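You operate a simulated robot arm through the tools that you are given. There is no shell and no other tool. Be economical: measure what you need, move in short steps, check, and stop when the job is done.

Carry out the task below with a simulated robot arm. There is one attempt and no reset: what you move stays moved.

TASK
Open the bench drawer.
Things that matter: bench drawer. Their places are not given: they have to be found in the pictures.

It is judged by the outcome, as a careful person would: the job done as asked, and still so three seconds after it is handed in. It fails if anything else is knocked over, pushed out of place, dropped, spilled or broken.

THE ROBOT
A 7-joint arm with a two-finger parallel gripper, fixed in place. Base frame: the origin is at the foot of the arm, x ahead of it, y to its left, z up. Lengths are in cm, angles in degrees, forces in N, time in s.
With the tool pointing down near the work surface it reaches from about 12 to 64 cm from the base axis. Its first joint turns from -66.0 to 66.0 degrees. Payload 2.4 kg.
Tool frame: the origin (TCP) lies between the finger pads and is the grasp point; the fingertips stand 3 cm ahead of it; z points along the fingers, y is the line along which they close. The gripper opens to 9.4 cm. The fingers are 2.8 cm wide and 1 cm thick; the gripper's body (5 by 9.6 cm) begins 5.5 cm behind the TCP.
Orientation is told as [roll, pitch, yaw] about the base's x, y, z axes, in that order, counted from this pose: with the fingers straight down and closing along the base's y, the tool's x points along the base's -x, its y along +y and its z along -z.

THE INTERFACE
- The arm moves only by the tool jog_arm. Its argument "commands" is a list of rows, each an object of numbers (a shift or turn left out is 0, a gripper value left out holds the last): "dx", "dy", "dz": the shift along the tool's x, y, z in units of 30 mm (1.0 is 30 mm); "wx", "wy", "wz": the turn, a rotation vector about the tool's x, y, z in units of 8 degrees (1.0 is 8 degrees); "fingers": the finger opening in cm, from 0 to 9.4. In form: [{"dx": .., "dy": .., "dz": .., "wx": .., "wy": .., "wz": .., "fingers": ..}, ...]. A call has 1 to 8 rows; each row shifts and turns the commanded pose from where the row before left it, along the tool's axes as they then stand. A call with a number of a shift or a turn outside -1 to 1 is refused whole. A row lasts 0.2 s, in which the tool goes at most 5 cm and 8.6 degrees; a call with a longer step from one row to the next is refused whole, and so is a gripper value outside its range. A pose out of reach is approached as far as the arm can. The call stops where the force on the tool passes 40 N (or 10 N more than at its start, if that is more) or the arm is blocked; 0.2 s more then pass. The fingers move at their own pace (about 15.3 cm/s each) and stop on an object; they squeeze with about 25 N. The grip force told is the motor's: it shows also when the fingers shut on nothing. Time passes only in rows, and 0.2 s behind the last, so rows that do not move let the fingers close. It gives the time, the measured TCP pose, the force on the tool (base axes), the opening and the grip force at its end, in the units of the frame above (readings bear some noise).
- Cameras (640 x 400 px; columns grow to the right, rows downward): "scene" is fixed at [2.68, 48.6, 141.49]; the picture's right is [-0.76, -0.65, 0.00], its down [-0.54, 0.62, -0.56] and it looks along [0.37, -0.43, -0.83] (base axes); focal length 340 px, centre (320, 200). "wrist" rides on the gripper at [-3.7, 0, -5.8] in the tool frame; the picture's right is [0.00, -1.00, 0.00], its down [0.97, 0.00, -0.24] and it looks along [0.24, 0.00, 0.97] (tool axes); focal length 218 px, centre (320, 200).
- capture(camera): a new picture of that camera. No time passes.
- measure_at(camera, pixels): for up to 12 pixels [column, row] of the newest picture of that camera ("zoom" is the newest enlarged one), the place [x, y, z] in the base frame of the surface seen there, good to about 0.2 cm. No time passes.
- enlarge(camera, box): a new picture of the part [left, top, right, bottom] of that camera's present view, enlarged. No time passes.
- sign_off(): hands the job in; it is judged then, once.

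Work in short steps. Measure before you move; look again where a grasp or a placing could have gone wrong, and mend it. You have 60 turns and 16 pictures in all, the two below and enlarged ones among them. Open the gripper and draw the arm clear of the work before you hand the job in, unless the task says otherwise; then end with one line.

The tools are called after ">>>" as name(argument=value, ...) on one line, values as JSON. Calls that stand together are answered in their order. jog_arm: Moves the arm, as the interface text tells. Its arguments: {"type":"object","properties":{"commands":{"type":"array"}},"required":["commands"]} The other tools are called the same way: capture (camera) takes a picture; measure_at (camera, pixels) gives the place of the surface under pixels of a picture; enlarge (camera, box) takes an enlarged picture of a part of a camera's view; sign_off () hands the job in.

At the start:

```text
time_s: 0.0
ee_pos: [36.61, 22.11, 96.36]
ee_rot: [0.0, 0.1, 0.1]
ft_force: [0.4, 1.1, -0.2]
finger_gap: 9.4
grip_force: 0.0
```

scene: 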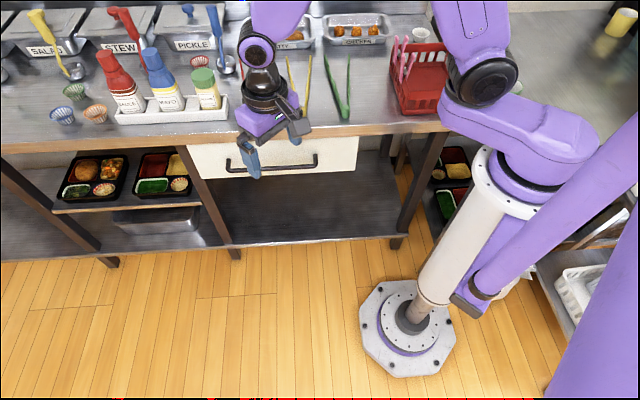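
wrist: 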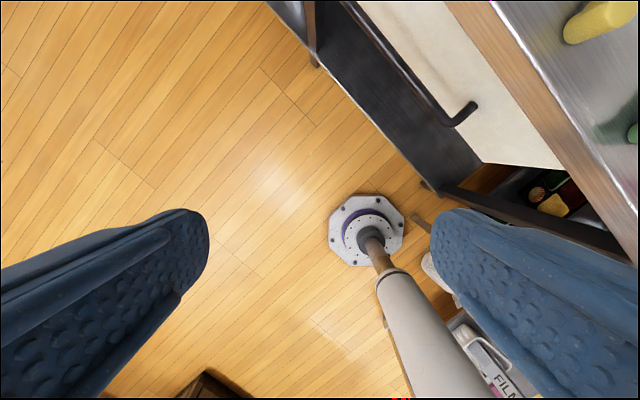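

The drawer front (white) with a dark bar handle is at about (272,165) in the scene picture. I measure the handle and the front.

>>> measure_at(camera="scene", pixels=[[230, 168], [285, 169], [315, 165], [316, 156], [228, 161], [210, 160], [340, 150], [210, 172], [340, 165], [270, 140], [300, 133], [300, 168]])

>>> enlarge(camera="scene", box=[170, 90, 390, 230])

>>> measure_at(camera="wrist", pixels=[[470, 108], [445, 122], [400, 68], [360, 20], [500, 120], [420, 40], [560, 100], [530, 140]])

```text
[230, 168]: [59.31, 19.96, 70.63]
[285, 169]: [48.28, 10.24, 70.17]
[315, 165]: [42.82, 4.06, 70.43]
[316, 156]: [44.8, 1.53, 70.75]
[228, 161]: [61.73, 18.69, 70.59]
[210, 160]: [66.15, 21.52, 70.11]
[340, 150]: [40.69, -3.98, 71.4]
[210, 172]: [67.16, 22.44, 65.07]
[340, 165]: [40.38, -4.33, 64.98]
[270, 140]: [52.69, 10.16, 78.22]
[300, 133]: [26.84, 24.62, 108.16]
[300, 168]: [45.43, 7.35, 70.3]
```

```text
2.86 times, centred on (280, 160) of scene
```

zoom: 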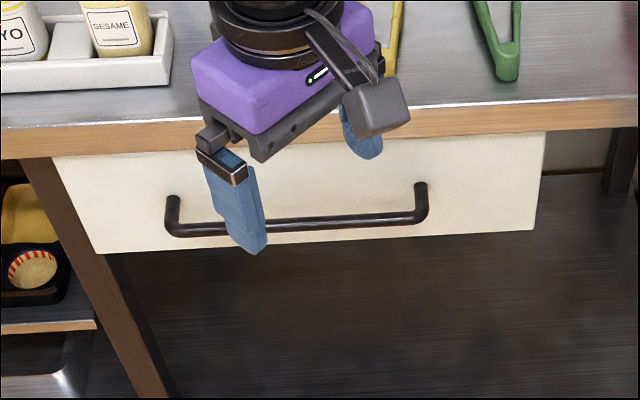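

```text
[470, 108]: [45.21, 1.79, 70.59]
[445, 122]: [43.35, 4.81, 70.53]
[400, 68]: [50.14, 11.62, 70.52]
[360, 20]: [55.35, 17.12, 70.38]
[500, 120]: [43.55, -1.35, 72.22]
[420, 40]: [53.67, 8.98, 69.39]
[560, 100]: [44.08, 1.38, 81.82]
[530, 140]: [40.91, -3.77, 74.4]
```

The handle bar runs at 45° from (43.5,4.5) to (60,20.5) at z≈70.5. It stands about 4 cm off the front, and the outward direction is (-0.71,0.71). I turn the tool 45° in yaw here, clear of the bench, and start tilting it towards the front.

>>> jog_arm(commands=[{"wz": -0.94, "fingers": 5}, {"wz": -0.94}, {"wz": -0.94}, {"wz": -0.94}, {"wz": -0.94}, {"wz": -0.93}, {}, {}])

>>> jog_arm(commands=[{"wx": 0.9}, {"wx": 0.9}, {"wx": 0.9}, {"wx": 0.9}, {"wx": 0.9}, {"wx": 0.9}, {}, {}])

```text
time_s: 1.8
ee_pos: [36.62, 22.04, 96.41]
ee_rot: [0.0, 0.1, 45.1]
ft_force: [0.4, -0.5, 0.4]
finger_gap: 5.0
grip_force: 0.0
```

```text
time_s: 3.6
ee_pos: [36.56, 21.99, 96.39]
ee_rot: [-43.3, 0.0, 45.2]
ft_force: [-0.9, 0.1, -0.9]
finger_gap: 5.01
grip_force: 0.0
```

The tilt goes the right way. I continue to about 78°.

>>> jog_arm(commands=[{"wx": 0.9}, {"wx": 0.9}, {"wx": 0.9}, {"wx": 0.9}, {"wx": 0.75}, {}, {}])

```text
time_s: 5.2
ee_pos: [36.52, 22.08, 96.45]
ee_rot: [-78.0, 0.0, 45.0]
ft_force: [-0.1, 0.1, -0.2]
finger_gap: 4.99
grip_force: 0.0
```

I lower the arm in front of the drawer, staying well outside the handle.

>>> jog_arm(commands=[{"dy": 0.92, "dx": -0.11}, {"dy": 0.92, "dx": -0.11}, {"dy": 0.92, "dx": -0.11}, {"dy": 0.92, "dx": -0.11}, {}])

>>> jog_arm(commands=[{"dy": 0.92, "dx": -0.11}, {"dy": 0.92, "dx": -0.11}, {"dy": 0.92, "dx": -0.11}, {"dy": 0.92, "dx": -0.11}, {}])

>>> capture(camera="scene")

>>> capture(camera="wrist")

```text
time_s: 6.4
ee_pos: [35.97, 24.58, 85.57]
ee_rot: [-78.1, 0.0, 45.0]
ft_force: [-0.4, 0.0, 1.0]
finger_gap: 5.02
grip_force: 0.0
```

```text
time_s: 7.6
ee_pos: [35.12, 27.09, 74.76]
ee_rot: [-78.0, 0.0, 45.0]
ft_force: [0.0, 0.3, -0.1]
finger_gap: 4.99
grip_force: 0.0
```

```text
12 pictures are left
```

scene: 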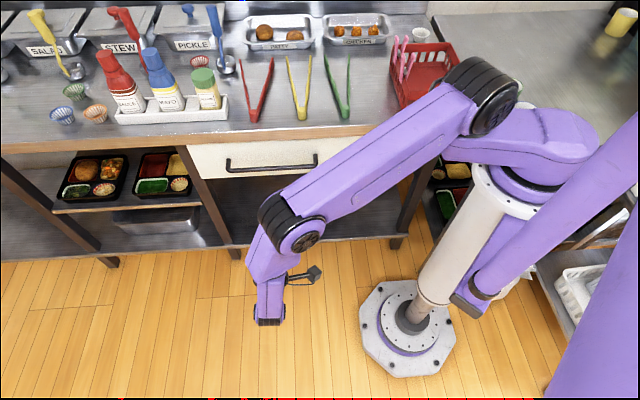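

```text
11 pictures are left
```

wrist: 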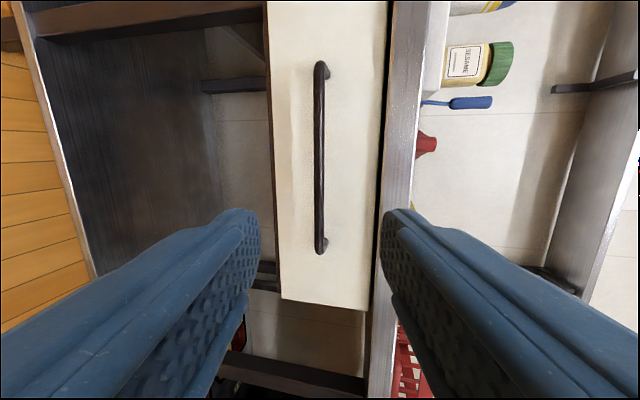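

The handle lies between the fingers (wrist columns 315–325, rows 62–252). I measure it again from here, along with the forearm heights over the bench.

>>> measure_at(camera="wrist", pixels=[[319, 100], [319, 150], [319, 200], [319, 240], [350, 150], [300, 150], [295, 230], [385, 150], [405, 150]])

>>> measure_at(camera="scene", pixels=[[490, 95], [400, 140], [300, 225], [460, 115]])

```text
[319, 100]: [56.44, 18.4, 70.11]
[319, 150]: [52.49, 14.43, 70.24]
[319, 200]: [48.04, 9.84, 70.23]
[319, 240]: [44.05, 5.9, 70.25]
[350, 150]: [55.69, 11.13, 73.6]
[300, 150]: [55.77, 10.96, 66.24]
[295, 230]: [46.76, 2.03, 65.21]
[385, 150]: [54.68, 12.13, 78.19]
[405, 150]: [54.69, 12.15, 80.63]
```

```text
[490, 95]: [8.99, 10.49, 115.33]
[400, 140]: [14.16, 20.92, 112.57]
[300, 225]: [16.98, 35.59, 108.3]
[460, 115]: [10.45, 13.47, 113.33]
```

The bar lines up with the tool axis, with nothing to correct across the fingers. I advance about 15 cm along the tool z, then check.

>>> jog_arm(commands=[{"dz": 1, "dx": -0.06}, {"dz": 1, "dx": -0.06}, {"dz": 1, "dx": -0.06}, {"dz": 1, "dx": -0.05}, {"dz": 1, "dx": -0.05}, {}])

>>> capture(camera="wrist")

```text
time_s: 9.0
ee_pos: [46.12, 17.27, 71.71]
ee_rot: [-78.0, 0.0, 45.0]
ft_force: [-0.5, -0.1, -0.1]
finger_gap: 5.0
grip_force: 0.1
```

```text
10 pictures are left
```

wrist: 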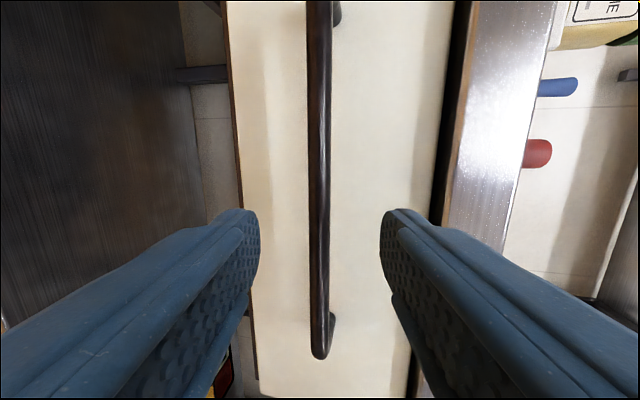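

The bar is centred between the fingers and free of contact. I advance the last 6.5 cm and close.

>>> jog_arm(commands=[{"dz": 0.75}, {"dz": 0.75}, {"dz": 0.65}, {}])

>>> jog_arm(commands=[{"fingers": 0}, {}, {}])

```text
time_s: 10.0
ee_pos: [50.53, 12.98, 70.3]
ee_rot: [-78.0, 0.0, 45.1]
ft_force: [0.0, 1.0, -0.1]
finger_gap: 5.01
grip_force: 0.1
```

```text
time_s: 10.8
ee_pos: [50.52, 12.97, 70.14]
ee_rot: [-77.9, 0.0, 45.1]
ft_force: [0.5, 0.1, -3.0]
finger_gap: 1.35
grip_force: 45.0
```

The handle is gripped (gap 1.35). I pull horizontally outward, slowly.

>>> jog_arm(commands=[{"dz": -0.25, "dy": 0.053}, {"dz": -0.4, "dy": 0.085}, {"dz": -0.4, "dy": 0.085}, {"dz": -0.4, "dy": 0.085}, {}])

```text
time_s: 12.0
ee_pos: [47.38, 16.11, 70.24]
ee_rot: [-78.0, 0.1, 45.0]
ft_force: [-4.9, -3.6, -8.9]
finger_gap: 1.37
grip_force: 45.4
```

The pull took 4.4 cm with low force and the grip still holds. I keep going.

>>> jog_arm(commands=[{"dz": -0.45, "dy": 0.096}, {"dz": -0.45, "dy": 0.096}, {"dz": -0.45, "dy": 0.096}, {"dz": -0.45, "dy": 0.096}, {"dz": -0.45, "dy": 0.096}, {}])

>>> capture(camera="scene")

```text
time_s: 13.4
ee_pos: [42.5, 20.94, 70.22]
ee_rot: [-77.9, 0.1, 45.0]
ft_force: [-6.1, -5.6, -16.0]
finger_gap: 1.35
grip_force: 44.6
```

```text
9 pictures are left
```

scene: 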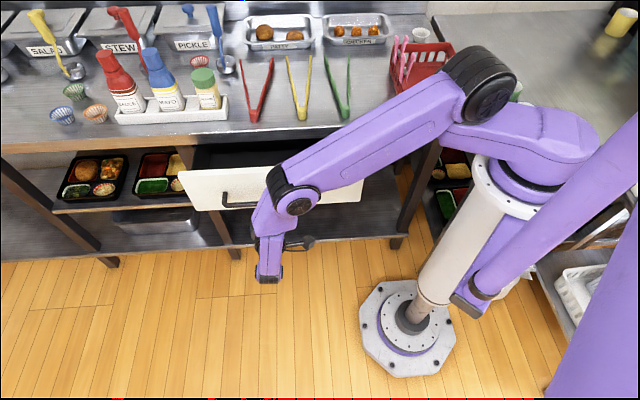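

The drawer is open about 11 cm. I keep pulling, with a slight downward trim to ease the vertical force.

>>> jog_arm(commands=[{"dz": -0.45, "dy": 0.12}, {"dz": -0.45, "dy": 0.11}, {"dz": -0.45, "dy": 0.1}, {"dz": -0.45, "dy": 0.098}, {"dz": -0.45, "dy": 0.098}, {}])

```text
time_s: 14.8
ee_pos: [37.51, 25.9, 70.23]
ee_rot: [-78.2, 0.0, 44.9]
ft_force: [-9.5, -8.0, 17.6]
finger_gap: 1.37
grip_force: 45.2
```

It is open 18 cm. I continue in smaller steps, trimming back up, to see whether it reaches its stop.

>>> jog_arm(commands=[{"dz": -0.35, "dy": 0.05, "dx": 0.03}, {"dz": -0.35, "dy": 0.07, "dx": 0.02}, {"dz": -0.35, "dy": 0.074}, {"dz": -0.35, "dy": 0.074}, {}])

>>> capture(camera="scene")

```text
time_s: 16.0
ee_pos: [34.59, 28.81, 70.28]
ee_rot: [-77.8, -0.1, 45.3]
ft_force: [2.4, 4.5, -1.9]
finger_gap: 1.37
grip_force: 44.8
```

```text
8 pictures are left
```

scene: 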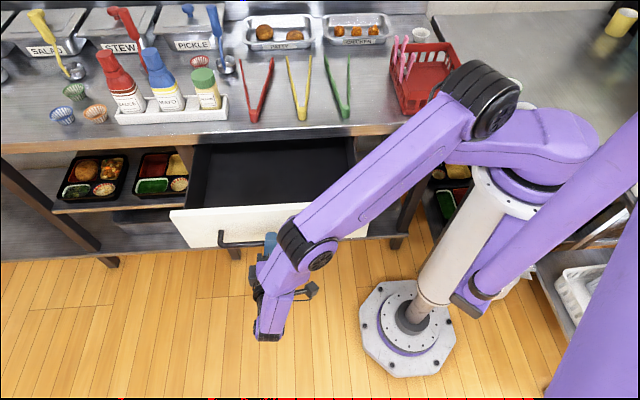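

It is open about 22.5 cm with low force. I pull a bit more to find the stop.

>>> jog_arm(commands=[{"dz": -0.3, "dy": 0.064}, {"dz": -0.3, "dy": 0.064}, {"dz": -0.3, "dy": 0.064}, {}])

```text
time_s: 17.0
ee_pos: [32.6, 30.91, 70.2]
ee_rot: [-77.9, 0.0, 45.2]
ft_force: [11.8, 13.5, -8.7]
finger_gap: 1.39
grip_force: 44.8
```

Still sliding at 25 cm. One more short pull, undoing the side trim.

>>> jog_arm(commands=[{"dz": -0.3, "dy": 0.064, "dx": -0.03}, {"dz": -0.3, "dy": 0.064, "dx": -0.02}, {"dz": -0.3, "dy": 0.064}, {}])

>>> capture(camera="scene")

```text
time_s: 18.0
ee_pos: [30.8, 32.66, 70.14]
ee_rot: [-78.0, 0.1, 45.0]
ft_force: [1.5, 2.2, -7.1]
finger_gap: 1.36
grip_force: 45.5
```

```text
7 pictures are left
```

scene: 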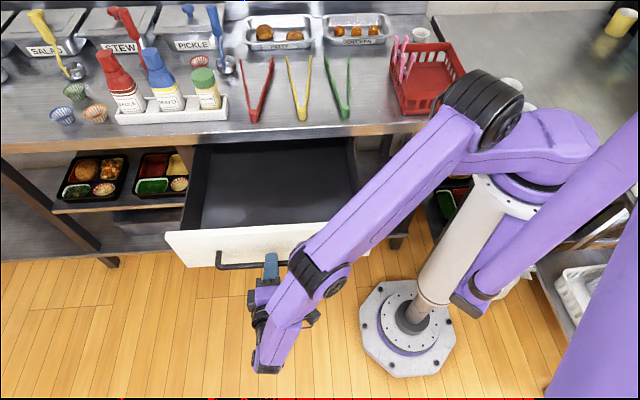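

The drawer is open about 28 cm and empty, which is ample. I release and back straight off along the tool axis.

>>> jog_arm(commands=[{"fingers": 4.5}, {}, {}])

>>> jog_arm(commands=[{"dz": -0.4}, {"dz": -0.5}, {"dz": -0.6}, {"dz": -0.6}, {"dz": -0.6}, {}])

>>> capture(camera="scene")

>>> capture(camera="wrist")

```text
time_s: 18.8
ee_pos: [30.83, 32.68, 70.34]
ee_rot: [-78.0, -0.1, 44.9]
ft_force: [0.1, -0.8, -0.5]
finger_gap: 4.49
grip_force: 0.0
```

```text
time_s: 20.2
ee_pos: [25.19, 38.31, 71.83]
ee_rot: [-78.1, -0.1, 45.1]
ft_force: [-0.6, -0.1, 0.1]
finger_gap: 4.49
grip_force: 0.0
```

```text
6 pictures are left
```

scene: 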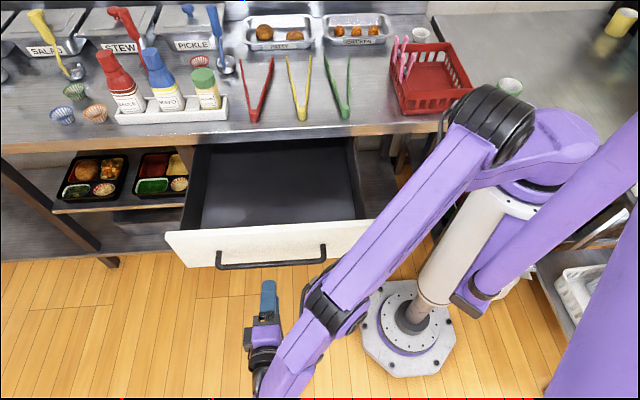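

```text
5 pictures are left
```

wrist: 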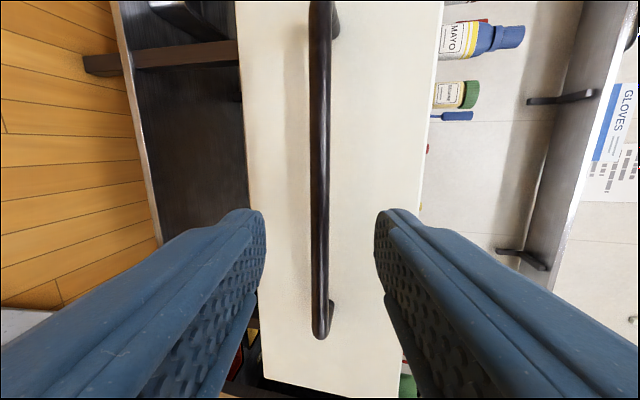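

The gripper is clear of the handle, the drawer stands open, and nothing on the bench has shifted. I hand in.

>>> sign_off()

```text
The job is handed in.
```

The bench drawer is open about 28 cm, though I didn't pull it to its stop. The gripper is open and clear of the handle, and nothing else was moved.
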